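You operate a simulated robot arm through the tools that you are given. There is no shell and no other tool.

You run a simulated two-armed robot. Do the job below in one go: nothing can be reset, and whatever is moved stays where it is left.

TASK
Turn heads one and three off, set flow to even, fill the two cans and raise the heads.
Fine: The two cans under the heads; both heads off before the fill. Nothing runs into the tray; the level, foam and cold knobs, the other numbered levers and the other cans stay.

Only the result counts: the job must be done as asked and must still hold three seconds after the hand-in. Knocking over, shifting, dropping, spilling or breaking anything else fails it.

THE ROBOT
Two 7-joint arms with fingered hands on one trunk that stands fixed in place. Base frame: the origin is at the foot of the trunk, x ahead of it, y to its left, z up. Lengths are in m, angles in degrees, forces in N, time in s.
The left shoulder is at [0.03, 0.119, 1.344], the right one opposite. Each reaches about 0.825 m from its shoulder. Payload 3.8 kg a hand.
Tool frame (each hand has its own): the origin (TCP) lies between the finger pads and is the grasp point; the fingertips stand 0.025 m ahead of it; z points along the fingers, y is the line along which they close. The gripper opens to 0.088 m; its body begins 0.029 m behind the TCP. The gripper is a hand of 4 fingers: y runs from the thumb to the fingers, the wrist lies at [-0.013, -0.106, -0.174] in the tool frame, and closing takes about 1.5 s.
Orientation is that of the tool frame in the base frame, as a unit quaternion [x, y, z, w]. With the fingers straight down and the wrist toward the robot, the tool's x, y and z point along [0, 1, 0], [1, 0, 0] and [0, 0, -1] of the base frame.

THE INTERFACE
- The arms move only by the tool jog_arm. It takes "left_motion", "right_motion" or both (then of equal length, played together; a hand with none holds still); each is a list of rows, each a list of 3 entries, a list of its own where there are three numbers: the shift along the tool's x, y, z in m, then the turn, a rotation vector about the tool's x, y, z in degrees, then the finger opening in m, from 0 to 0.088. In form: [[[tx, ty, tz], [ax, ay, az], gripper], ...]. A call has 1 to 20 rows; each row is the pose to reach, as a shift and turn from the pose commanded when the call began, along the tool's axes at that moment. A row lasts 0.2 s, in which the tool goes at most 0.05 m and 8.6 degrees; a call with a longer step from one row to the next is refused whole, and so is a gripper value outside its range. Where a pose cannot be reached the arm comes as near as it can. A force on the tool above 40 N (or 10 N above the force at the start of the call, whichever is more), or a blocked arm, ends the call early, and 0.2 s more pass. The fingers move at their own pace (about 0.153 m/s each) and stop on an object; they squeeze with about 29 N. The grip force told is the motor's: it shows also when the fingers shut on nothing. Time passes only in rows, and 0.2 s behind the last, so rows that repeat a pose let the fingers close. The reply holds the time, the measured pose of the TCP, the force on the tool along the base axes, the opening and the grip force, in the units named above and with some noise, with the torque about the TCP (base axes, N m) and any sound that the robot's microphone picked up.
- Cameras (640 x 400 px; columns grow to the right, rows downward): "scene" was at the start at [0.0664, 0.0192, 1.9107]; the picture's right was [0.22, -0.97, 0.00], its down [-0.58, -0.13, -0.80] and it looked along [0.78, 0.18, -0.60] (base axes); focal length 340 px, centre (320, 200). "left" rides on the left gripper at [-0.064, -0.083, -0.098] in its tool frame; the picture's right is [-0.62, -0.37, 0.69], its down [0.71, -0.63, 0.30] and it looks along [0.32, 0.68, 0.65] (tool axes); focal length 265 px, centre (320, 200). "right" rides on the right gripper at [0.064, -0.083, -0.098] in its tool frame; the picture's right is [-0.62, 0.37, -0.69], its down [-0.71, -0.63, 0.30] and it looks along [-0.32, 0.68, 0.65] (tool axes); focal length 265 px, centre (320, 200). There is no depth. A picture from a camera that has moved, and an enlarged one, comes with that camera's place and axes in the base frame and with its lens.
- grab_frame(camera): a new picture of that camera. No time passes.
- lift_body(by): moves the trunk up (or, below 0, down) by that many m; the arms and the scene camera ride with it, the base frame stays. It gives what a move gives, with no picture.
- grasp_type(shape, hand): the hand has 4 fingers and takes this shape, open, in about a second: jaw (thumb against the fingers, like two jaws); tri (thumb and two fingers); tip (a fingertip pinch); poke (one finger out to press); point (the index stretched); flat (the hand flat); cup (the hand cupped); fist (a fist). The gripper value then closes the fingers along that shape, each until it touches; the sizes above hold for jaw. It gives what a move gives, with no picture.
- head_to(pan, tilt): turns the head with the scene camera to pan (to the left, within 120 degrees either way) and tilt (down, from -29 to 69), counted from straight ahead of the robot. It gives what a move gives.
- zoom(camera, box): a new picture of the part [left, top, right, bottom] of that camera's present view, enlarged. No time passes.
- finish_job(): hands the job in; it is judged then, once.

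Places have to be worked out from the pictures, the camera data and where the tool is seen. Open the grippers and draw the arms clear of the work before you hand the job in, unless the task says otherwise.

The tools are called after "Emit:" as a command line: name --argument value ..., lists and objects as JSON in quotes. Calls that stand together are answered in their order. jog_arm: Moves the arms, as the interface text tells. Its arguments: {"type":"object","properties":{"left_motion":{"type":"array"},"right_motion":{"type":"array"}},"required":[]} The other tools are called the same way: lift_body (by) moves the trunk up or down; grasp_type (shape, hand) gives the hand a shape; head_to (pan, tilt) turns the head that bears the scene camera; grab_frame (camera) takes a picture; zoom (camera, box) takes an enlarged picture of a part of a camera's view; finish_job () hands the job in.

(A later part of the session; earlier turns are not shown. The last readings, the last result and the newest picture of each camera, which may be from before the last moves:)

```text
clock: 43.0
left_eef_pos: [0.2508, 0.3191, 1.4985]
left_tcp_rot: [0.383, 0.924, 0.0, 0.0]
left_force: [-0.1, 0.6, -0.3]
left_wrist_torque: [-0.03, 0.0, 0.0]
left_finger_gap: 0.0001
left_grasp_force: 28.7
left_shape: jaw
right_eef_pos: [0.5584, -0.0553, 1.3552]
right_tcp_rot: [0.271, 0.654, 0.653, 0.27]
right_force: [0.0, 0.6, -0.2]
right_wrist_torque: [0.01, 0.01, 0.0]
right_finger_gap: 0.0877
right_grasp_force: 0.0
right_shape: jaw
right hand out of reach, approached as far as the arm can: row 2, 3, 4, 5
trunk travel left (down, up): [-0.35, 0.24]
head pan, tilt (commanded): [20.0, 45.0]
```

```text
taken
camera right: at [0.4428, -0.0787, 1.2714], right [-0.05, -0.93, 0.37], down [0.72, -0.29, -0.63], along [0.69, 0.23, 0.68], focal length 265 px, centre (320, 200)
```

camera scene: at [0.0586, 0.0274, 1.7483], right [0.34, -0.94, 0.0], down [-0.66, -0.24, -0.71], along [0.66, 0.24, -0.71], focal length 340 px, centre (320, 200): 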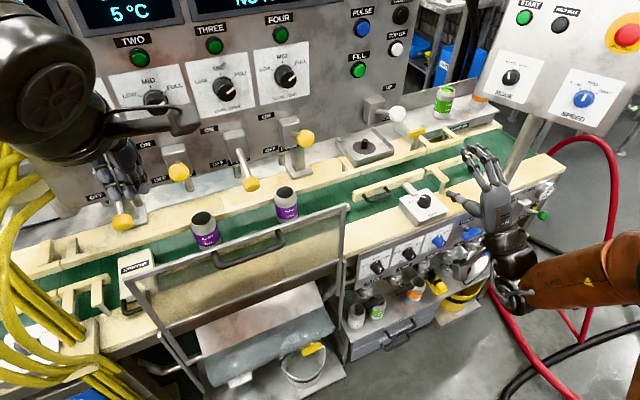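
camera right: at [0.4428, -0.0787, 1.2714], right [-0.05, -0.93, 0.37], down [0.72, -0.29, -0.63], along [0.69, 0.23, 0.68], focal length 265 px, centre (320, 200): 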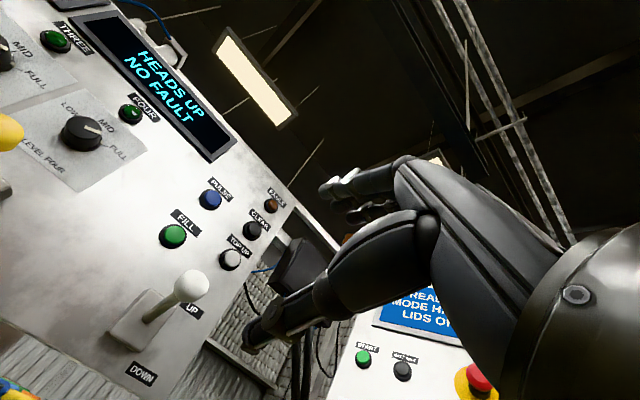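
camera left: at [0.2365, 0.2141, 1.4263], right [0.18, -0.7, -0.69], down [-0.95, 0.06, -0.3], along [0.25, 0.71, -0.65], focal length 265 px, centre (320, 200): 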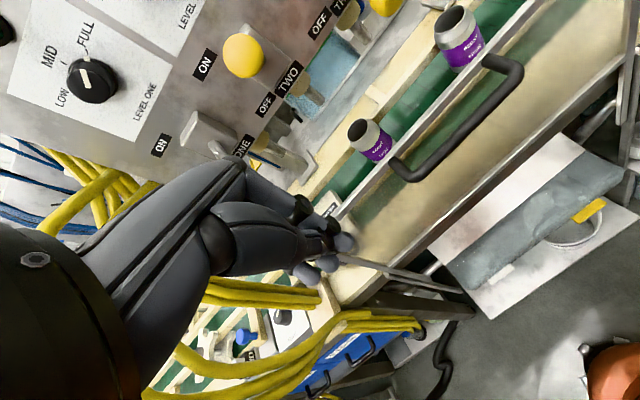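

The white ball measures at about d=0.583, u=0.445, z=1.359, right ahead of the hand. I zoom in to see how fingers and thumb lie relative to the grasp point.

Emit:
zoom --camera "scene" --box '[420, 120, 560, 260]'

Emit:
zoom --camera "right" --box '[80, 130, 400, 400]'

```text
2.86 times, centred on (490, 190) of scene
camera zoom: at [0.0586, 0.0274, 1.7483], right [0.34, -0.94, 0.0], down [-0.66, -0.24, -0.71], along [0.66, 0.24, -0.71], focal length 973 px, centre (-166, 229)
```

zoom: 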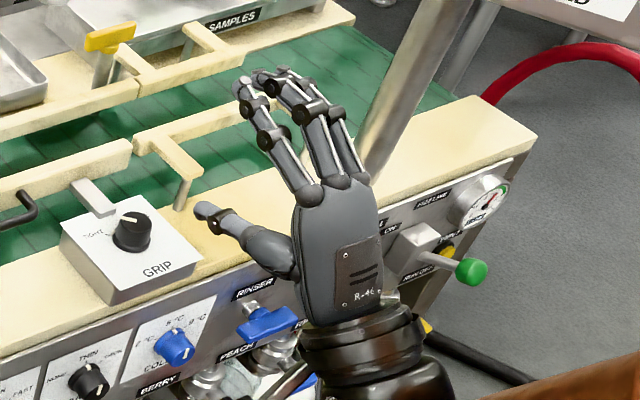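

```text
1.48 times, centred on (240, 265) of right
camera zoom: at [0.4428, -0.0787, 1.2714], right [-0.05, -0.93, 0.37], down [0.72, -0.29, -0.63], along [0.69, 0.23, 0.68], focal length 393 px, centre (438, 104)
```

zoom: 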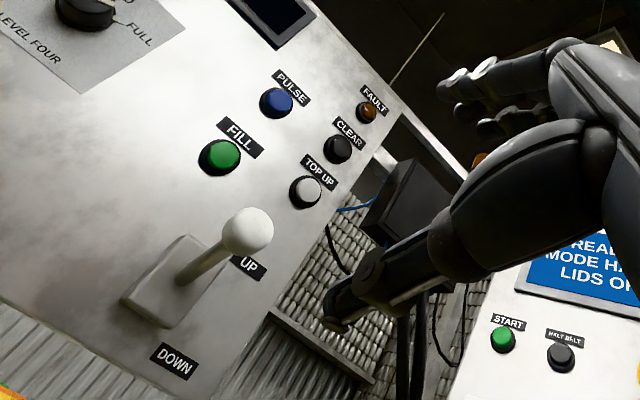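

Thumb and index oppose each other at the tool's x=0, the other fingers lie to the right. I advance 0.15 m toward the lever with fingers above and thumb below, then check.

Emit:
jog_arm --right_motion '[[[0, 0.001, 0.04], [0, 0, 0], 0.088], [[0, 0.002, 0.08], [0, 0, 0], 0.088], [[0, 0.003, 0.115], [0, 0, 0], 0.088], [[0, 0.004, 0.15], [0, 0, 0], 0.088], [[0, 0.004, 0.15], [0, 0, 0], 0.088]]'

Emit:
grab_frame --camera "right"

Emit:
zoom --camera "scene" --box '[340, 50, 500, 180]'

```text
clock: 44.2
left_eef_pos: [0.2505, 0.3182, 1.4984]
left_tcp_rot: [0.383, 0.924, 0.0, 0.001]
left_force: [0.5, 1.1, -0.1]
left_wrist_torque: [0.01, 0.01, 0.01]
left_finger_gap: 0.0001
left_grasp_force: 28.9
left_shape: jaw
right_eef_pos: [0.6638, 0.0511, 1.3602]
right_tcp_rot: [0.271, 0.653, 0.653, 0.271]
right_force: [1.0, 0.8, 0.1]
right_wrist_torque: [0.0, -0.02, -0.03]
right_finger_gap: 0.0876
right_grasp_force: 0.1
right_shape: jaw
trunk travel left (down, up): [-0.35, 0.24]
head pan, tilt (commanded): [20.0, 45.0]
```

```text
taken
camera right: at [0.5481, 0.0276, 1.2765], right [-0.05, -0.93, 0.37], down [0.72, -0.29, -0.63], along [0.69, 0.23, 0.68], focal length 265 px, centre (320, 200)
```

right: 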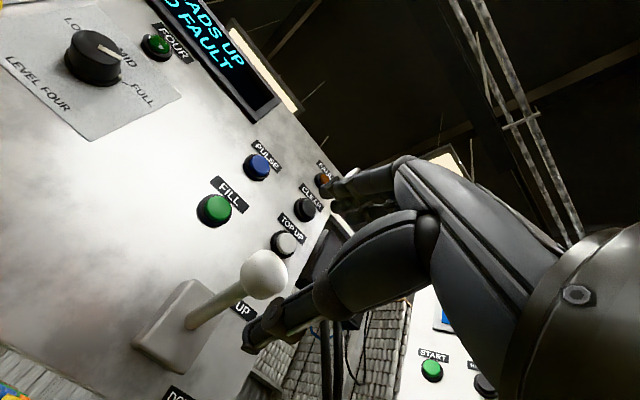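

```text
3.08 times, centred on (420, 115) of scene
camera zoom: at [0.0573, 0.0267, 1.7484], right [0.34, -0.94, 0.0], down [-0.66, -0.24, -0.71], along [0.66, 0.24, -0.71], focal length 1048 px, centre (12, 462)
```

zoom: 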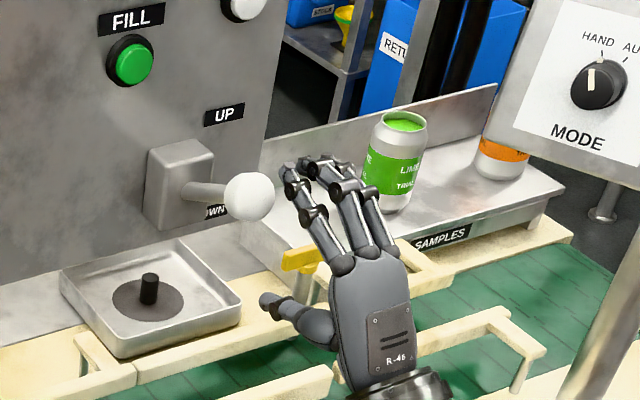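

The ball is at d≈0.58, u≈0.447, z≈1.36, level with the grasp point. I move in the last 0.065 m with a 6 mm shift right, then narrow the fork to 0.052.

Emit:
jog_arm --right_motion '[[[-0.003, 0, 0.02], [0, 0, 0], 0.088], [[-0.006, 0, 0.04], [0, 0, 0], 0.088], [[-0.006, 0, 0.055], [0, 0, 0], 0.088], [[-0.006, 0, 0.065], [0, 0, 0], 0.088], [[-0.006, 0, 0.065], [0, 0, 0], 0.07], [[-0.006, 0, 0.065], [0, 0, 0], 0.052], [[-0.006, 0, 0.065], [0, 0, 0], 0.052]]'

Emit:
grab_frame --camera "right"

Emit:
zoom --camera "scene" --box '[340, 50, 500, 180]'

```text
clock: 45.8
left_eef_pos: [0.2503, 0.3185, 1.4983]
left_tcp_rot: [0.383, 0.924, 0.0, 0.0]
left_force: [0.4, 0.1, -0.6]
left_wrist_torque: [0.0, 0.02, -0.03]
left_finger_gap: 0.0
left_grasp_force: 28.5
left_shape: jaw
right_eef_pos: [0.7136, 0.0927, 1.3597]
right_tcp_rot: [0.271, 0.653, 0.653, 0.27]
right_force: [-0.1, 0.1, -0.5]
right_wrist_torque: [-0.01, 0.0, 0.02]
right_finger_gap: 0.0525
right_grasp_force: 0.0
right_shape: jaw
trunk travel left (down, up): [-0.35, 0.24]
head pan, tilt (commanded): [20.0, 45.0]
```

```text
taken
camera right: at [0.5987, 0.0695, 1.2757], right [-0.05, -0.93, 0.37], down [0.72, -0.29, -0.63], along [0.69, 0.23, 0.68], focal length 265 px, centre (320, 200)
```

right: 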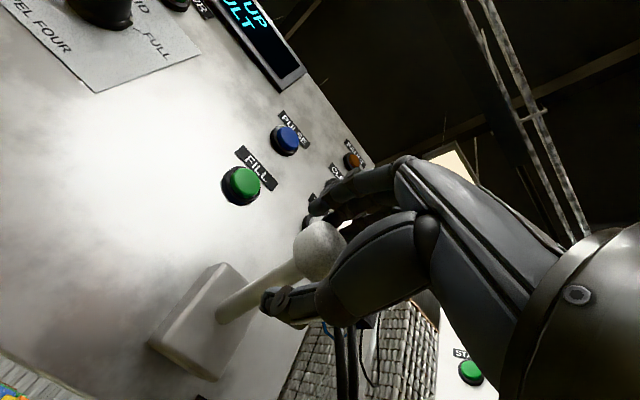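

```text
3.08 times, centred on (420, 115) of scene
camera zoom: at [0.0579, 0.0274, 1.7484], right [0.34, -0.94, 0.0], down [-0.66, -0.24, -0.71], along [0.66, 0.24, -0.71], focal length 1048 px, centre (12, 462)
```

zoom: 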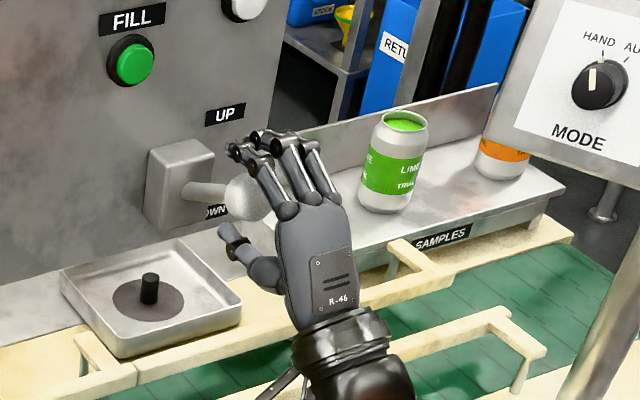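

Fingers are above and thumb below the white ball. I push the lever down in 1 cm steps to put the heads down.

Emit:
jog_arm --right_motion '[[[0, -0.01, 0], [0, 0, 0], 0.052], [[0, -0.02, 0], [0, 0, 0], 0.052], [[0, -0.03, 0], [0, 0, 0], 0.052], [[0, -0.04, 0], [0, 0, 0], 0.052], [[0, -0.05, 0], [0, 0, 0], 0.052], [[0, -0.06, 0], [0, 0, 0], 0.052], [[0, -0.07, 0], [0, 0, 0], 0.052], [[0, -0.078, 0], [0, 0, 0], 0.052], [[0, -0.084, 0], [0, 0, 0], 0.052], [[0, -0.084, 0], [0, 0, 0], 0.052]]'

Emit:
grab_frame --camera "right"

Emit:
zoom --camera "scene" --box '[340, 50, 500, 180]'

Emit:
head_to --pan 35 --tilt 30

Emit:
grab_frame --camera "scene"

```text
clock: 48.0
left_eef_pos: [0.2503, 0.3187, 1.4986]
left_tcp_rot: [0.383, 0.924, 0.0, 0.0]
left_force: [0.0, 0.9, -1.0]
left_wrist_torque: [0.02, 0.02, -0.02]
left_finger_gap: 0.0003
left_grasp_force: 29.5
left_shape: jaw
right_eef_pos: [0.7145, 0.094, 1.2741]
right_tcp_rot: [0.271, 0.653, 0.653, 0.271]
right_force: [-1.0, -0.2, 0.1]
right_wrist_torque: [-0.03, 0.01, 0.0]
right_finger_gap: 0.0526
right_grasp_force: 0.1
right_shape: jaw
trunk travel left (down, up): [-0.35, 0.24]
head pan, tilt (commanded): [20.0, 45.0]
```

```text
taken
camera right: at [0.5992, 0.0702, 1.191], right [-0.05, -0.93, 0.37], down [0.72, -0.29, -0.63], along [0.69, 0.23, 0.68], focal length 265 px, centre (320, 200)
```

right: 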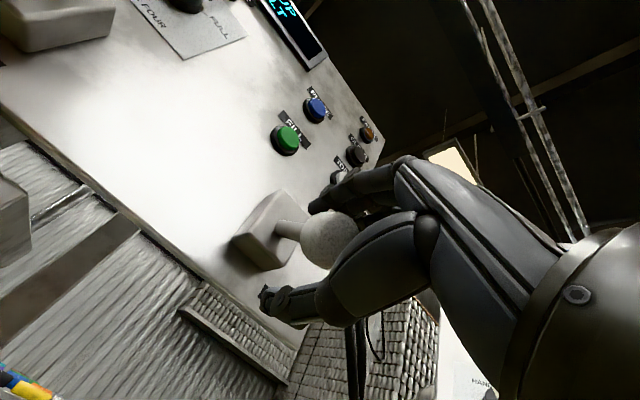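

```text
3.08 times, centred on (420, 115) of scene
camera zoom: at [0.0578, 0.0274, 1.7484], right [0.34, -0.94, 0.0], down [-0.66, -0.24, -0.71], along [0.66, 0.24, -0.71], focal length 1048 px, centre (12, 462)
```

zoom: 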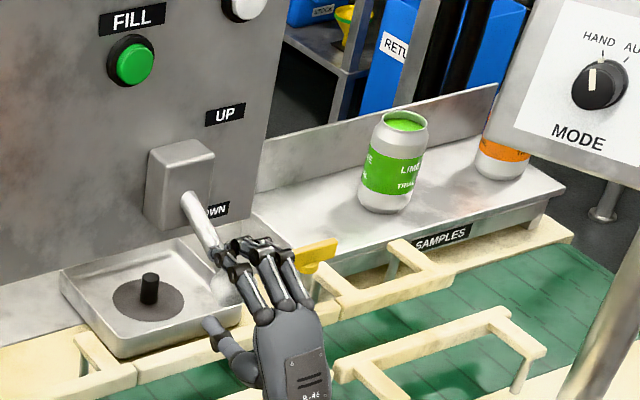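

```text
clock: 48.8
left_eef_pos: [0.2488, 0.3183, 1.4981]
left_tcp_rot: [0.382, 0.924, 0.0, 0.0]
left_force: [0.4, -0.2, -0.2]
left_wrist_torque: [-0.02, 0.01, -0.01]
left_finger_gap: 0.0
left_grasp_force: 29.4
left_shape: jaw
right_eef_pos: [0.7149, 0.0928, 1.2754]
right_tcp_rot: [0.271, 0.653, 0.653, 0.271]
right_force: [0.3, 0.3, 0.2]
right_wrist_torque: [-0.04, -0.03, 0.0]
right_finger_gap: 0.0524
right_grasp_force: 0.0
right_shape: jaw
trunk travel left (down, up): [-0.35, 0.24]
head pan, tilt (commanded): [35.0, 30.0]
```

```text
taken
camera scene: at [0.0556, 0.0514, 1.7709], right [0.57, -0.82, 0.0], down [-0.41, -0.29, -0.87], along [0.71, 0.5, -0.5], focal length 340 px, centre (320, 200)
```

scene: 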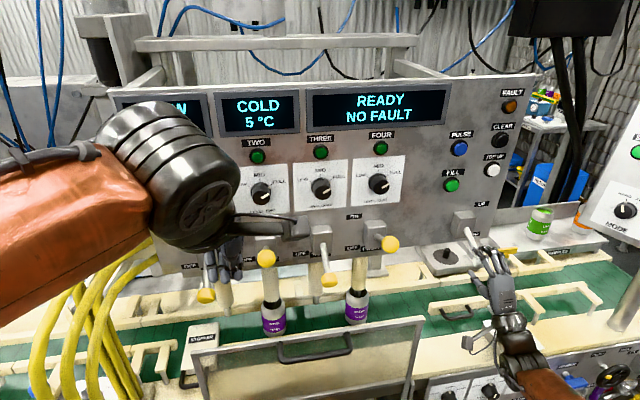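

The display now reads READY / NO FAULT and the heads have come down. I zoom to confirm the nozzles sit in the two cans.

Emit:
zoom --camera "scene" --box '[180, 200, 420, 350]'

Emit:
zoom --camera "scene" --box '[400, 80, 560, 260]'

```text
2.67 times, centred on (300, 275) of scene
camera zoom: at [0.0556, 0.0514, 1.7709], right [0.57, -0.82, 0.0], down [-0.41, -0.29, -0.87], along [0.71, 0.5, -0.5], focal length 908 px, centre (373, 0)
```

zoom: 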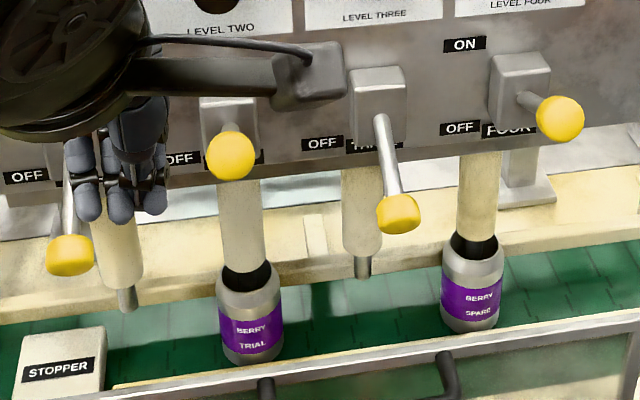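

```text
2.22 times, centred on (480, 170) of scene
camera zoom: at [0.0556, 0.0514, 1.7709], right [0.57, -0.82, 0.0], down [-0.41, -0.29, -0.87], along [0.71, 0.5, -0.5], focal length 757 px, centre (-36, 267)
```

zoom: 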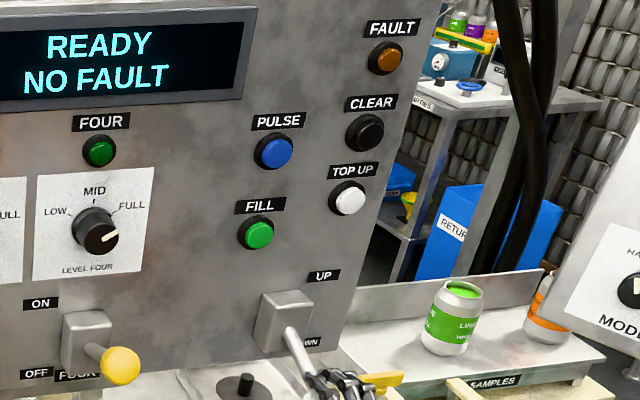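

Nozzles two and four are in their cans, one and three are off with nothing under them. I open the fork and back the right hand off the lever, leaving it DOWN.

Emit:
jog_arm --right_motion '[[[0, 0, 0], [0, 0, 0], 0.07], [[0, 0, 0], [0, 0, 0], 0.088], [[0, 0, 0], [0, 0, 0], 0.088], [[0, 0, -0.03], [0, 0, 0], 0.088], [[0, 0, -0.07], [0, 0, 0], 0.088], [[0, 0, -0.11], [0, 0, 0], 0.088], [[0, 0, -0.15], [0, 0, 0], 0.088], [[0, 0, -0.18], [0, 0, 0], 0.088]]'

Emit:
grasp_type --shape "poke" --hand "right"

Emit:
head_to --pan 20 --tilt 45

Emit:
grab_frame --camera "scene"

Emit:
grab_frame --camera "right"

```text
clock: 50.6
left_eef_pos: [0.2496, 0.318, 1.4986]
left_tcp_rot: [0.382, 0.924, 0.001, 0.0]
left_force: [0.1, 0.4, -0.1]
left_wrist_torque: [0.03, -0.02, 0.05]
left_finger_gap: 0.0001
left_grasp_force: 29.0
left_shape: jaw
right_eef_pos: [0.586, -0.0341, 1.276]
right_tcp_rot: [0.271, 0.653, 0.653, 0.27]
right_force: [-0.7, 0.6, 0.7]
right_wrist_torque: [-0.01, 0.02, 0.03]
right_finger_gap: 0.0878
right_grasp_force: 0.1
right_shape: jaw
trunk travel left (down, up): [-0.35, 0.24]
head pan, tilt (commanded): [35.0, 30.0]
```

```text
clock: 51.5
left_eef_pos: [0.2504, 0.318, 1.4986]
left_tcp_rot: [0.383, 0.924, 0.0, 0.0]
left_force: [0.9, -0.6, 0.7]
left_wrist_torque: [-0.05, -0.02, 0.0]
left_finger_gap: 0.0001
left_grasp_force: 29.0
left_shape: jaw
right_eef_pos: [0.5877, -0.035, 1.2741]
right_tcp_rot: [0.27, 0.654, 0.654, 0.27]
right_force: [-0.7, 0.5, -0.6]
right_wrist_torque: [0.0, 0.0, -0.03]
right_finger_gap: 0.0
right_grasp_force: 0.1
right_shape: poke
trunk travel left (down, up): [-0.35, 0.24]
head pan, tilt (commanded): [35.0, 30.0]
```

```text
clock: 52.3
left_eef_pos: [0.2493, 0.3186, 1.4997]
left_tcp_rot: [0.382, 0.924, 0.0, 0.0]
left_force: [-0.4, -0.2, -0.2]
left_wrist_torque: [0.0, -0.03, -0.03]
left_finger_gap: 0.0
left_grasp_force: 29.1
left_shape: jaw
right_eef_pos: [0.5877, -0.0346, 1.2754]
right_tcp_rot: [0.27, 0.653, 0.653, 0.27]
right_force: [-0.9, 0.2, -0.9]
right_wrist_torque: [-0.01, -0.01, 0.03]
right_finger_gap: 0.0
right_grasp_force: 0.0
right_shape: poke
trunk travel left (down, up): [-0.35, 0.24]
head pan, tilt (commanded): [20.0, 45.0]
```

```text
taken
camera scene: at [0.0579, 0.0275, 1.7484], right [0.34, -0.94, 0.0], down [-0.66, -0.24, -0.71], along [0.66, 0.24, -0.71], focal length 340 px, centre (320, 200)
```

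scene: 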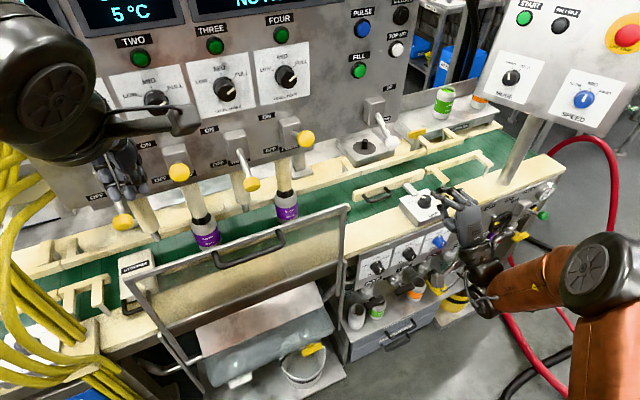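

```text
taken
camera right: at [0.4716, -0.0582, 1.1912], right [-0.05, -0.93, 0.37], down [0.72, -0.29, -0.63], along [0.69, 0.23, 0.68], focal length 265 px, centre (320, 200)
```

right: 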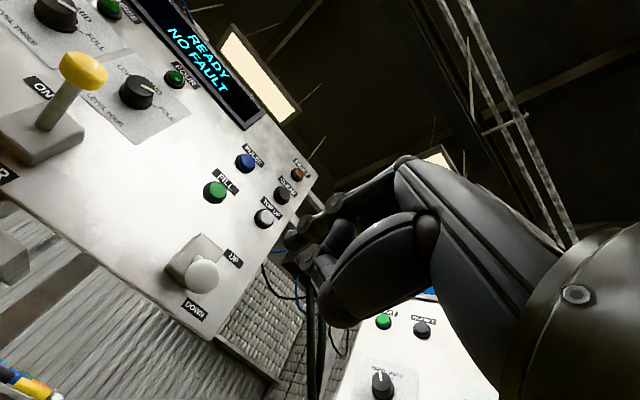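

The hand has taken the poke shape; I zoom in both views to find where its fingertip is relative to the TCP.

Emit:
zoom --camera "right" --box '[250, 160, 450, 340]'

Emit:
zoom --camera "scene" --box '[410, 160, 530, 280]'

```text
2.22 times, centred on (350, 250) of right
camera zoom: at [0.4716, -0.0582, 1.1912], right [-0.05, -0.93, 0.37], down [0.72, -0.29, -0.63], along [0.69, 0.23, 0.68], focal length 590 px, centre (253, 89)
```

zoom: 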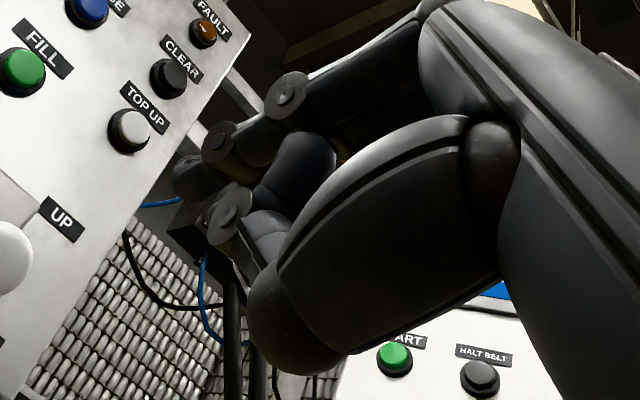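

```text
3.33 times, centred on (470, 220) of scene
camera zoom: at [0.0579, 0.0275, 1.7484], right [0.34, -0.94, 0.0], down [-0.66, -0.24, -0.71], along [0.66, 0.24, -0.71], focal length 1135 px, centre (-180, 133)
```

zoom: 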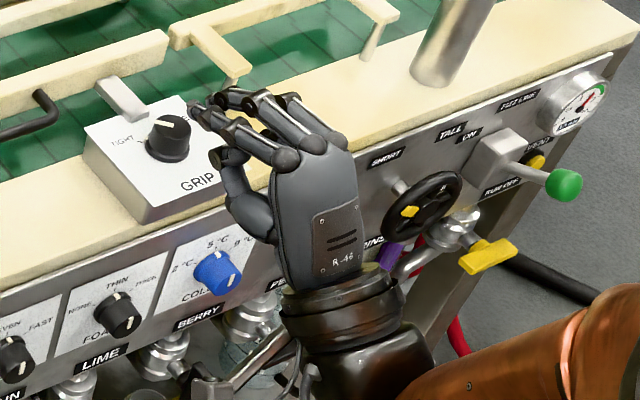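

The poke tip lies about 0.024 m ahead of the TCP and nearly on its axis. I raise the trunk 0.1 m, then roll the right hand 60° and move it in front of the FILL button (u≈0.397, z≈1.431).

Emit:
lift_body --by 0.1

Emit:
jog_arm --right_motion '[[[0.005, 0.006, 0], [0, 0, 7.5], 0.0], [[0.01, 0.012, 0], [0, 0, 15], 0.0], [[0.016, 0.018, 0], [0, 0, 22.5], 0.0], [[0.021, 0.024, 0], [0, 0, 30], 0.0], [[0.026, 0.03, 0], [0, 0, 37.5], 0.0], [[0.031, 0.036, 0], [0, 0, 45], 0.0], [[0.037, 0.042, 0], [0, 0, 52.5], 0.0], [[0.042, 0.0485, 0], [0, 0, 60], 0.0], [[0.042, 0.0485, 0], [0, 0, 60], 0.0]]'

Emit:
grab_frame --camera "right"

Emit:
grab_frame --camera "scene"

```text
clock: 53.6
left_eef_pos: [0.2503, 0.3179, 1.5975]
left_tcp_rot: [0.382, 0.924, 0.0, 0.0]
left_force: [-0.1, 0.0, 0.4]
left_wrist_torque: [0.01, -0.03, 0.02]
left_finger_gap: 0.0002
left_grasp_force: 29.5
left_shape: jaw
right_eef_pos: [0.588, -0.0343, 1.3755]
right_tcp_rot: [0.271, 0.653, 0.653, 0.271]
right_force: [-0.3, -0.4, -0.2]
right_wrist_torque: [-0.02, 0.01, 0.01]
right_finger_gap: 0.0001
right_grasp_force: 0.0
right_shape: poke
trunk travel left (down, up): [-0.45, 0.14]
head pan, tilt (commanded): [20.0, 45.0]
```

```text
clock: 55.6
left_eef_pos: [0.2512, 0.3181, 1.5977]
left_tcp_rot: [0.383, 0.924, 0.0, 0.0]
left_force: [-0.9, 0.6, 0.4]
left_wrist_torque: [-0.02, 0.03, 0.0]
left_finger_gap: 0.0001
left_grasp_force: 29.3
left_shape: jaw
right_eef_pos: [0.5572, -0.0063, 1.4231]
right_tcp_rot: [0.561, 0.43, 0.701, -0.093]
right_force: [-0.4, -0.2, 0.1]
right_wrist_torque: [0.03, 0.02, 0.02]
right_finger_gap: 0.0001
right_grasp_force: 0.1
right_shape: poke
trunk travel left (down, up): [-0.45, 0.14]
head pan, tilt (commanded): [20.0, 45.0]
```

```text
taken
camera right: at [0.4128, -0.0012, 1.4375], right [-0.05, -0.93, -0.35], down [0.08, 0.35, -0.93], along [1.0, -0.07, 0.06], focal length 265 px, centre (320, 200)
```

right: 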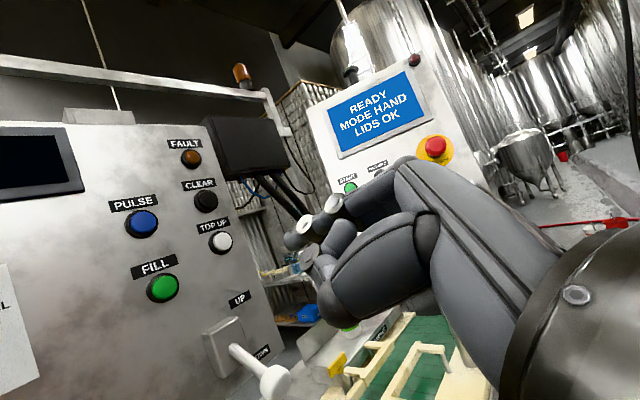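

```text
taken
camera scene: at [0.0582, 0.027, 1.8484], right [0.34, -0.94, 0.0], down [-0.66, -0.24, -0.71], along [0.66, 0.24, -0.71], focal length 340 px, centre (320, 200)
```

scene: 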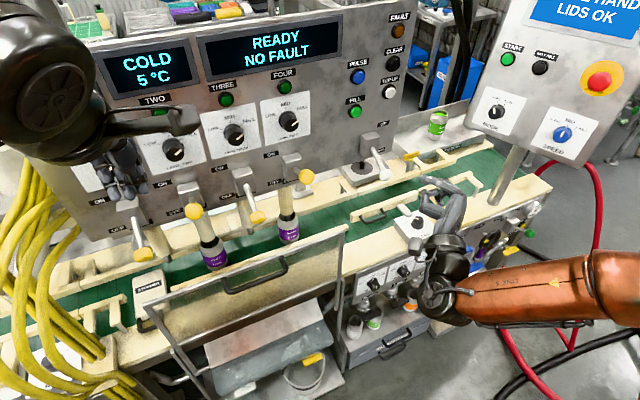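

The hand is now in front of FILL with a good camera line. I zoom both views to fix the button centre.

Emit:
zoom --camera "right" --box '[100, 180, 260, 340]'

Emit:
zoom --camera "scene" --box '[325, 60, 425, 160]'

Emit:
zoom --camera "scene" --box '[390, 150, 510, 250]'

Emit:
zoom --camera "right" --box '[260, 170, 400, 310]'

```text
2.50 times, centred on (180, 260) of right
camera zoom: at [0.4128, -0.0012, 1.4375], right [-0.05, -0.93, -0.35], down [0.08, 0.35, -0.93], along [1.0, -0.07, 0.06], focal length 664 px, centre (670, 50)
```

zoom: 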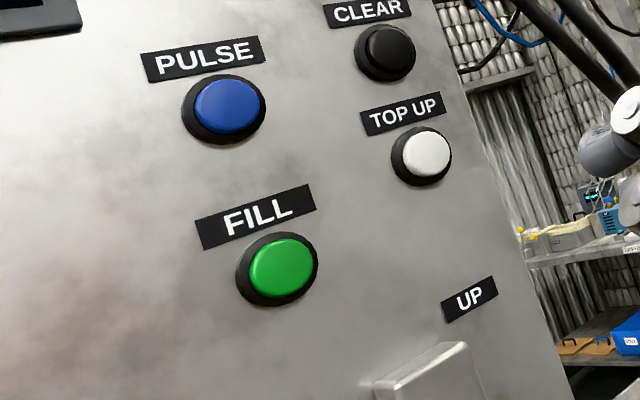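

```text
4.00 times, centred on (375, 110) of scene
camera zoom: at [0.0582, 0.027, 1.8484], right [0.34, -0.94, 0.0], down [-0.66, -0.24, -0.71], along [0.66, 0.24, -0.71], focal length 1362 px, centre (100, 560)
```

zoom: 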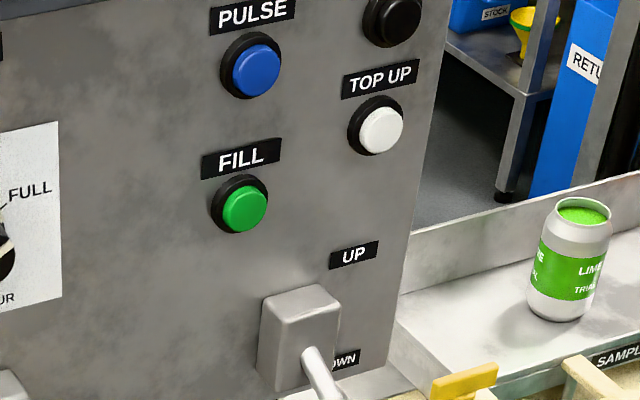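

```text
4.00 times, centred on (450, 200) of scene
camera zoom: at [0.0582, 0.027, 1.8484], right [0.34, -0.94, 0.0], down [-0.66, -0.24, -0.71], along [0.66, 0.24, -0.71], focal length 1362 px, centre (-200, 200)
```

zoom: 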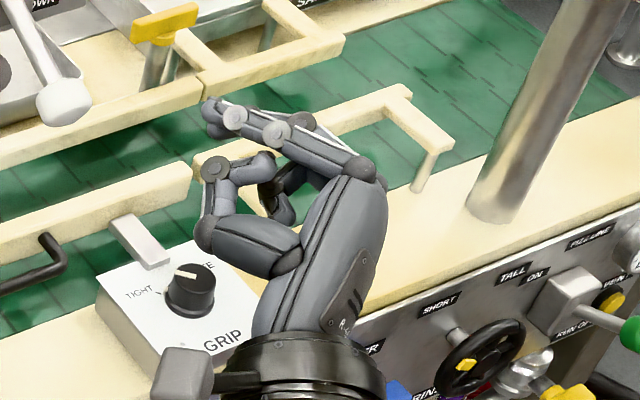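

```text
2.86 times, centred on (330, 240) of right
camera zoom: at [0.4128, -0.0012, 1.4375], right [-0.05, -0.93, -0.35], down [0.08, 0.35, -0.93], along [1.0, -0.07, 0.06], focal length 758 px, centre (291, 86)
```

zoom: 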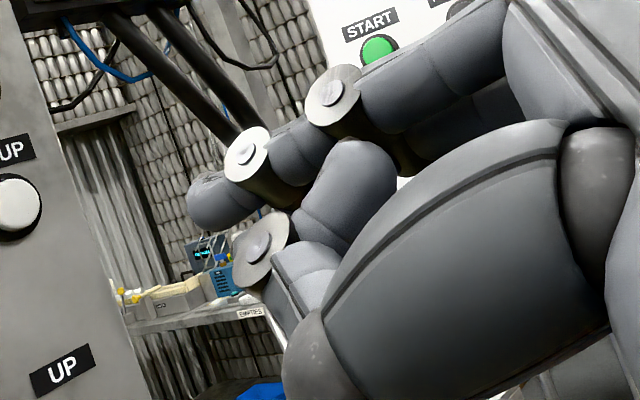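

Tip measured at TCP + (0.026 forward, 0.008 up); FILL centre at u≈0.397, z≈1.425. I drop 6 mm and advance 0.21 m so the tip stops about 3 cm short of the button.

Emit:
jog_arm --right_motion '[[[-0.002, -0.001, 0.04], [0, 0, 0], 0.0], [[-0.004, -0.002, 0.08], [0, 0, 0], 0.0], [[-0.0052, -0.003, 0.12], [0, 0, 0], 0.0], [[-0.0052, -0.003, 0.155], [0, 0, 0], 0.0], [[-0.0052, -0.003, 0.185], [0, 0, 0], 0.0], [[-0.0052, -0.003, 0.21], [0, 0, 0], 0.0], [[-0.0052, -0.003, 0.21], [0, 0, 0], 0.0]]'

Emit:
grab_frame --camera "right"

Emit:
zoom --camera "scene" --box '[325, 60, 425, 160]'

```text
clock: 57.2
left_eef_pos: [0.2507, 0.318, 1.5987]
left_tcp_rot: [0.383, 0.924, 0.0, 0.0]
left_force: [-0.3, 0.1, 1.2]
left_wrist_torque: [-0.01, -0.01, 0.01]
left_finger_gap: 0.0
left_grasp_force: 28.6
left_shape: jaw
right_eef_pos: [0.7063, 0.1438, 1.4177]
right_tcp_rot: [0.561, 0.431, 0.701, -0.092]
right_force: [0.1, 0.0, -0.3]
right_wrist_torque: [0.01, 0.0, 0.0]
right_finger_gap: 0.0
right_grasp_force: 0.0
right_shape: poke
trunk travel left (down, up): [-0.45, 0.14]
head pan, tilt (commanded): [20.0, 45.0]
```

```text
taken
camera right: at [0.5617, 0.1476, 1.4315], right [-0.05, -0.93, -0.35], down [0.08, 0.35, -0.93], along [1.0, -0.07, 0.06], focal length 265 px, centre (320, 200)
```

right: 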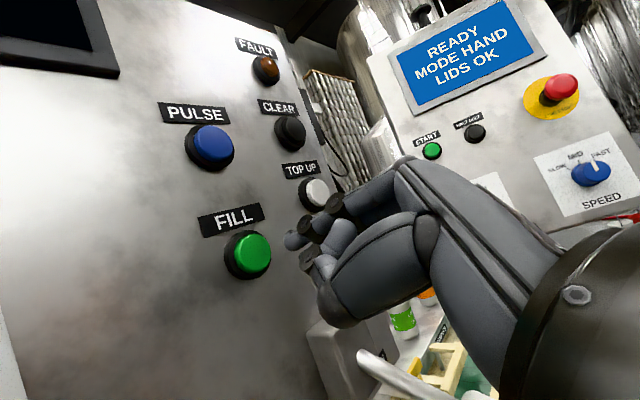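

```text
4.00 times, centred on (375, 110) of scene
camera zoom: at [0.0578, 0.0268, 1.8484], right [0.34, -0.94, 0.0], down [-0.66, -0.24, -0.71], along [0.66, 0.24, -0.71], focal length 1362 px, centre (100, 560)
```

zoom: 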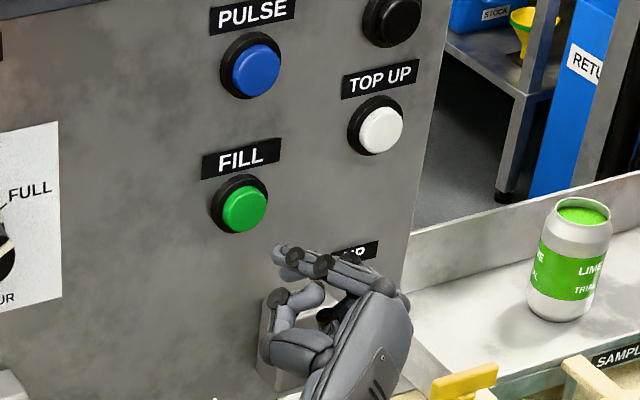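

Tip and button line up with about 0.044 m to go. I press slowly to ~0.053 m and withdraw at once in the same call.

Emit:
jog_arm --right_motion '[[[0, 0, 0.02], [0, 0, 0], 0.0], [[0, 0, 0.034], [0, 0, 0], 0.0], [[0, 0, 0.041], [0, 0, 0], 0.0], [[0, 0, 0.045], [0, 0, 0], 0.0], [[0, 0, 0.049], [0, 0, 0], 0.0], [[0, 0, 0.053], [0, 0, 0], 0.0], [[0, 0, 0.035], [0, 0, 0], 0.0], [[0, 0, 0.0], [0, 0, 0], 0.0]]'

Emit:
grab_frame --camera "scene"

Emit:
grab_frame --camera "right"

```text
clock: 59.0
left_eef_pos: [0.2487, 0.316, 1.5996]
left_tcp_rot: [0.383, 0.924, 0.001, -0.001]
left_force: [-0.4, -0.6, 0.6]
left_wrist_torque: [0.02, -0.02, 0.06]
left_finger_gap: 0.0
left_grasp_force: 28.7
left_shape: jaw
right_eef_pos: [0.7047, 0.1413, 1.4173]
right_tcp_rot: [0.561, 0.43, 0.702, -0.092]
right_force: [-0.5, 0.5, -0.3]
right_wrist_torque: [-0.01, -0.05, -0.01]
right_finger_gap: 0.0
right_grasp_force: 0.1
right_shape: poke
trunk travel left (down, up): [-0.45, 0.14]
head pan, tilt (commanded): [20.0, 45.0]
heard: click
```

```text
taken
camera scene: at [0.0565, 0.0243, 1.8485], right [0.34, -0.94, 0.0], down [-0.66, -0.24, -0.71], along [0.66, 0.24, -0.71], focal length 340 px, centre (320, 200)
```

scene: 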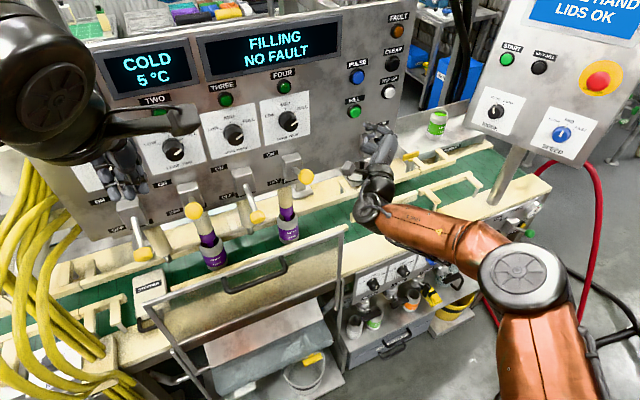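

```text
taken
camera right: at [0.5602, 0.1457, 1.4305], right [-0.04, -0.93, -0.35], down [0.08, 0.35, -0.93], along [1.0, -0.07, 0.06], focal length 265 px, centre (320, 200)
```

right: 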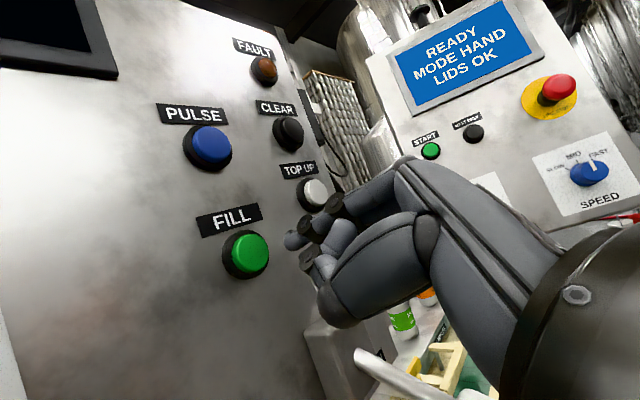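

A click, and the display shows FILLING / NO FAULT. While it fills I retract the right hand back from the panel.

Emit:
jog_arm --right_motion '[[[0, 0, -0.04], [0, 0, 0], 0.0], [[0, 0, -0.08], [0, 0, 0], 0.0], [[0, 0, -0.12], [0, 0, 0], 0.0], [[0, 0, -0.16], [0, 0, 0], 0.0], [[0, 0, -0.2], [0, 0, 0], 0.0]]'

Emit:
grab_frame --camera "scene"

Emit:
zoom --camera "scene" --box '[120, 160, 340, 290]'

```text
clock: 60.2
left_eef_pos: [0.2498, 0.317, 1.5991]
left_tcp_rot: [0.383, 0.924, 0.001, 0.0]
left_force: [0.0, -0.4, -0.1]
left_wrist_torque: [0.0, 0.02, 0.01]
left_finger_gap: 0.0002
left_grasp_force: 29.0
left_shape: jaw
right_eef_pos: [0.5618, 0.0, 1.4174]
right_tcp_rot: [0.561, 0.43, 0.702, -0.093]
right_force: [0.0, 0.9, -0.4]
right_wrist_torque: [0.02, -0.01, -0.01]
right_finger_gap: 0.0002
right_grasp_force: 0.0
right_shape: poke
trunk travel left (down, up): [-0.45, 0.14]
head pan, tilt (commanded): [20.0, 45.0]
```

```text
taken
camera scene: at [0.0563, 0.0264, 1.8485], right [0.34, -0.94, 0.0], down [-0.66, -0.24, -0.71], along [0.66, 0.24, -0.71], focal length 340 px, centre (320, 200)
```

scene: 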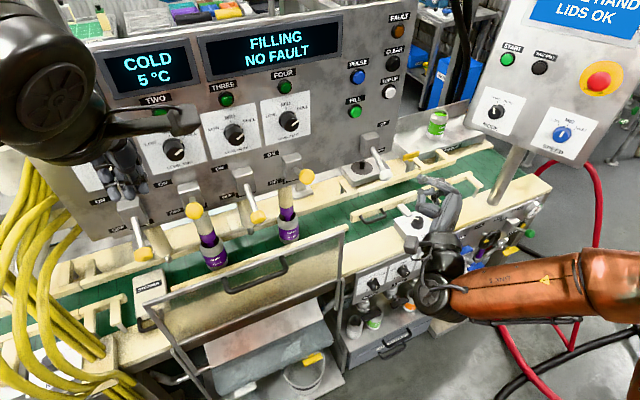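

```text
2.91 times, centred on (230, 225) of scene
camera zoom: at [0.0563, 0.0264, 1.8485], right [0.34, -0.94, 0.0], down [-0.66, -0.24, -0.71], along [0.66, 0.24, -0.71], focal length 991 px, centre (582, 127)
```

zoom: 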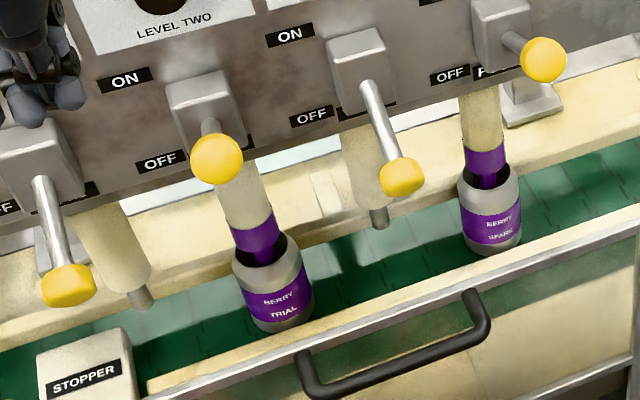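

Only heads two and four are running, into their cans. Meanwhile I reset the right hand to the jaw shape and lower the trunk 0.1 m for the lever approach.

Emit:
grasp_type --shape "jaw" --hand "right"

Emit:
lift_body --by -0.1

Emit:
grab_frame --camera "scene"

Emit:
zoom --camera "scene" --box '[120, 160, 340, 290]'

Emit:
grab_frame --camera "right"

```text
clock: 61.1
left_eef_pos: [0.2515, 0.3177, 1.5985]
left_tcp_rot: [0.382, 0.924, 0.0, 0.0]
left_force: [0.5, -0.5, -0.5]
left_wrist_torque: [0.02, 0.0, 0.03]
left_finger_gap: 0.0
left_grasp_force: 29.0
left_shape: jaw
right_eef_pos: [0.5645, 0.0005, 1.4174]
right_tcp_rot: [0.561, 0.43, 0.701, -0.093]
right_force: [0.3, -0.5, -1.3]
right_wrist_torque: [-0.04, 0.01, -0.01]
right_finger_gap: 0.0879
right_grasp_force: 0.1
right_shape: jaw
trunk travel left (down, up): [-0.45, 0.14]
head pan, tilt (commanded): [20.0, 45.0]
```

```text
clock: 62.4
left_eef_pos: [0.2505, 0.3175, 1.4988]
left_tcp_rot: [0.382, 0.924, 0.0, -0.001]
left_force: [-0.2, 0.0, 0.2]
left_wrist_torque: [-0.02, 0.01, -0.01]
left_finger_gap: 0.0
left_grasp_force: 28.9
left_shape: jaw
right_eef_pos: [0.5632, 0.0023, 1.3181]
right_tcp_rot: [0.56, 0.431, 0.701, -0.092]
right_force: [-0.1, -0.5, -0.8]
right_wrist_torque: [0.02, -0.01, -0.01]
right_finger_gap: 0.0878
right_grasp_force: 0.0
right_shape: jaw
trunk travel left (down, up): [-0.35, 0.24]
head pan, tilt (commanded): [20.0, 45.0]
```

```text
taken
camera scene: at [0.0577, 0.0273, 1.7485], right [0.34, -0.94, 0.0], down [-0.66, -0.24, -0.71], along [0.66, 0.24, -0.71], focal length 340 px, centre (320, 200)
```

scene: 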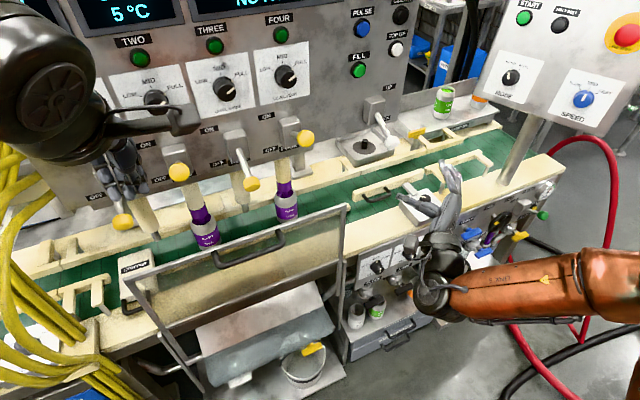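

```text
2.91 times, centred on (230, 225) of scene
camera zoom: at [0.0577, 0.0273, 1.7485], right [0.34, -0.94, 0.0], down [-0.66, -0.24, -0.71], along [0.66, 0.24, -0.71], focal length 991 px, centre (582, 127)
```

zoom: 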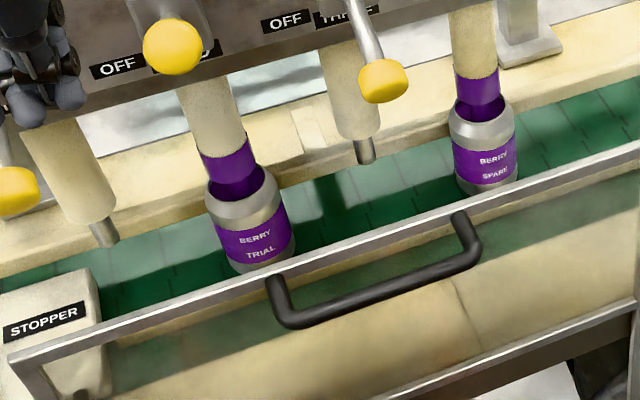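

```text
taken
camera right: at [0.4196, 0.0057, 1.3309], right [-0.04, -0.93, -0.35], down [0.08, 0.35, -0.93], along [1.0, -0.07, 0.06], focal length 265 px, centre (320, 200)
```

right: 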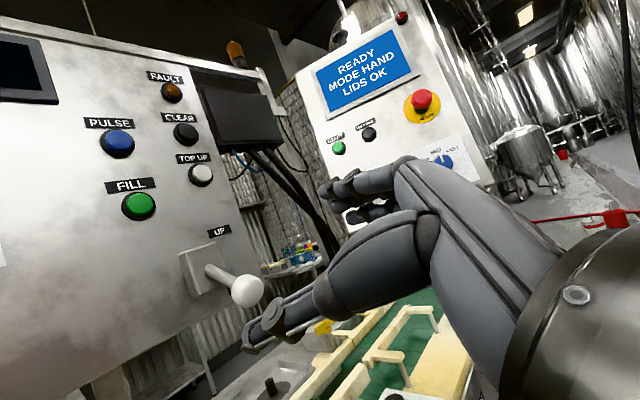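

Filling continues cleanly. I roll the right hand back to thumb-below and line it up at the lowered ball's height, then check the display.

Emit:
jog_arm --right_motion '[[[-0.0067, 0.0022, 0], [0, 0, -7.5], 0.088], [[-0.0135, 0.0043, 0], [0, 0, -15], 0.088], [[-0.0202, 0.0065, 0], [0, 0, -22.5], 0.088], [[-0.027, 0.0087, 0], [0, 0, -30], 0.088], [[-0.0337, 0.0109, 0], [0, 0, -37.5], 0.088], [[-0.0404, 0.013, 0], [0, 0, -45], 0.088], [[-0.0472, 0.0152, 0], [0, 0, -52.5], 0.088], [[-0.0539, 0.0174, 0], [0, 0, -60], 0.088]]'

Emit:
head_to --pan 35 --tilt 32

Emit:
grab_frame --camera "scene"

Emit:
zoom --camera "scene" --box '[180, 190, 420, 340]'

Emit:
grab_frame --camera "right"

```text
clock: 64.2
left_eef_pos: [0.2505, 0.3186, 1.4979]
left_tcp_rot: [0.383, 0.924, -0.001, -0.001]
left_force: [0.5, 0.2, -0.9]
left_wrist_torque: [0.02, 0.02, 0.0]
left_finger_gap: 0.0
left_grasp_force: 28.7
left_shape: jaw
right_eef_pos: [0.596, -0.0277, 1.2789]
right_tcp_rot: [0.269, 0.654, 0.653, 0.27]
right_force: [0.1, 0.3, -0.1]
right_wrist_torque: [-0.04, -0.02, 0.02]
right_finger_gap: 0.088
right_grasp_force: 0.0
right_shape: jaw
trunk travel left (down, up): [-0.35, 0.24]
head pan, tilt (commanded): [20.0, 45.0]
```

```text
clock: 65.0
left_eef_pos: [0.251, 0.3184, 1.4988]
left_tcp_rot: [0.383, 0.924, 0.0, 0.0]
left_force: [0.5, -0.2, 0.4]
left_wrist_torque: [0.01, -0.01, 0.0]
left_finger_gap: 0.0001
left_grasp_force: 29.1
left_shape: jaw
right_eef_pos: [0.5943, -0.0275, 1.2785]
right_tcp_rot: [0.272, 0.653, 0.654, 0.27]
right_force: [0.3, -0.3, 0.5]
right_wrist_torque: [0.0, -0.03, 0.01]
right_finger_gap: 0.0878
right_grasp_force: 0.0
right_shape: jaw
trunk travel left (down, up): [-0.35, 0.24]
head pan, tilt (commanded): [35.0, 32.0]
```

```text
taken
camera scene: at [0.0548, 0.0507, 1.7678], right [0.57, -0.82, 0.0], down [-0.43, -0.3, -0.85], along [0.69, 0.49, -0.53], focal length 340 px, centre (320, 200)
```

scene: 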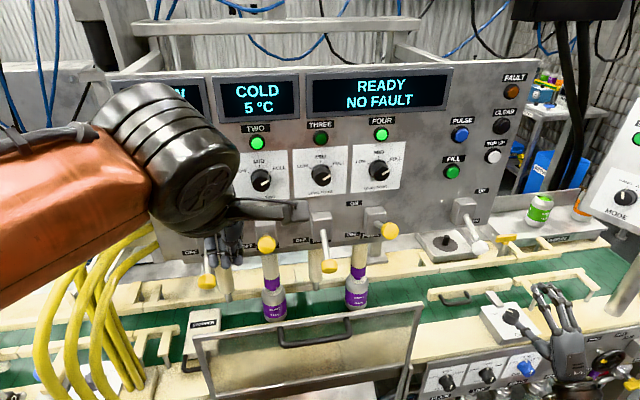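

```text
2.67 times, centred on (300, 265) of scene
camera zoom: at [0.0548, 0.0507, 1.7678], right [0.57, -0.82, 0.0], down [-0.43, -0.3, -0.85], along [0.69, 0.49, -0.53], focal length 908 px, centre (373, 27)
```

zoom: 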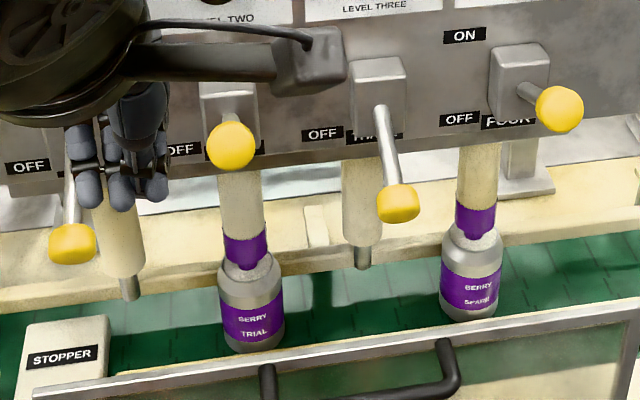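

```text
taken
camera right: at [0.4785, -0.0521, 1.1957], right [-0.05, -0.93, 0.37], down [0.72, -0.29, -0.63], along [0.69, 0.23, 0.68], focal length 265 px, centre (320, 200)
```

right: 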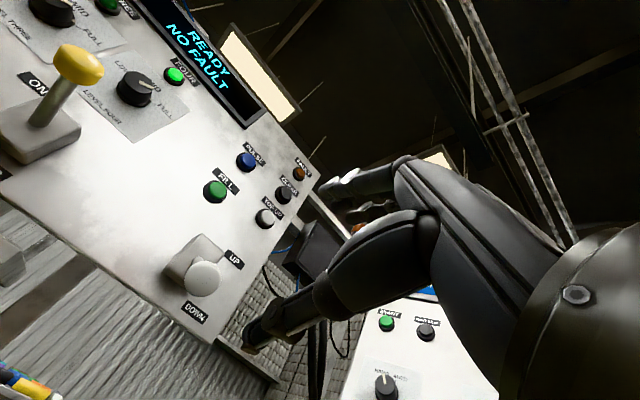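

READY again with lamps TWO and FOUR lit and foam at both can necks: the fill is finished. I advance the fork around the lowered white ball (u≈0.445, z≈1.284).

Emit:
jog_arm --right_motion '[[[-0.001, 0.001, 0.04], [0, 0, 0], 0.088], [[-0.002, 0.002, 0.08], [0, 0, 0], 0.088], [[-0.003, 0.003, 0.11], [0, 0, 0], 0.088], [[-0.004, 0.004, 0.135], [0, 0, 0], 0.088], [[-0.004, 0.004, 0.155], [0, 0, 0], 0.088], [[-0.004, 0.004, 0.168], [0, 0, 0], 0.088], [[-0.004, 0.004, 0.168], [0, 0, 0], 0.07], [[-0.004, 0.004, 0.168], [0, 0, 0], 0.052], [[-0.004, 0.004, 0.168], [0, 0, 0], 0.052]]'

Emit:
grab_frame --camera "right"

Emit:
zoom --camera "scene" --box '[400, 130, 560, 290]'

```text
clock: 67.0
left_eef_pos: [0.2513, 0.3181, 1.4984]
left_tcp_rot: [0.383, 0.924, 0.0, 0.0]
left_force: [0.5, -0.5, -0.6]
left_wrist_torque: [-0.01, -0.01, -0.03]
left_finger_gap: 0.0001
left_grasp_force: 29.2
left_shape: jaw
right_eef_pos: [0.7147, 0.0882, 1.2838]
right_tcp_rot: [0.269, 0.654, 0.654, 0.27]
right_force: [-0.5, 0.1, 0.3]
right_wrist_torque: [-0.02, -0.02, 0.03]
right_finger_gap: 0.0525
right_grasp_force: 0.1
right_shape: jaw
trunk travel left (down, up): [-0.35, 0.24]
head pan, tilt (commanded): [35.0, 32.0]
```

```text
taken
camera right: at [0.5992, 0.0632, 1.1992], right [-0.05, -0.93, 0.37], down [0.72, -0.29, -0.63], along [0.69, 0.23, 0.68], focal length 265 px, centre (320, 200)
```

right: 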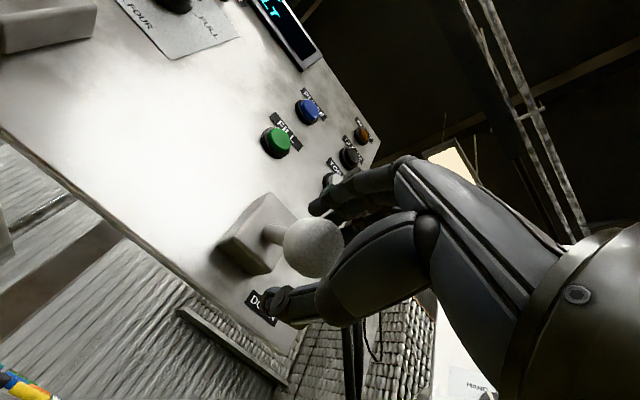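

```text
2.50 times, centred on (480, 210) of scene
camera zoom: at [0.0549, 0.051, 1.7679], right [0.57, -0.82, 0.0], down [-0.43, -0.3, -0.85], along [0.69, 0.49, -0.53], focal length 851 px, centre (-80, 175)
```

zoom: 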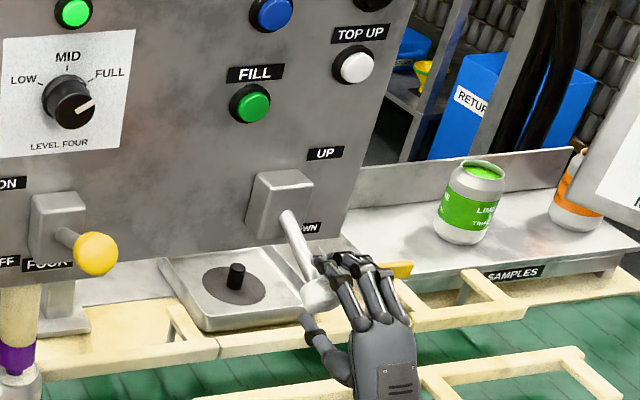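

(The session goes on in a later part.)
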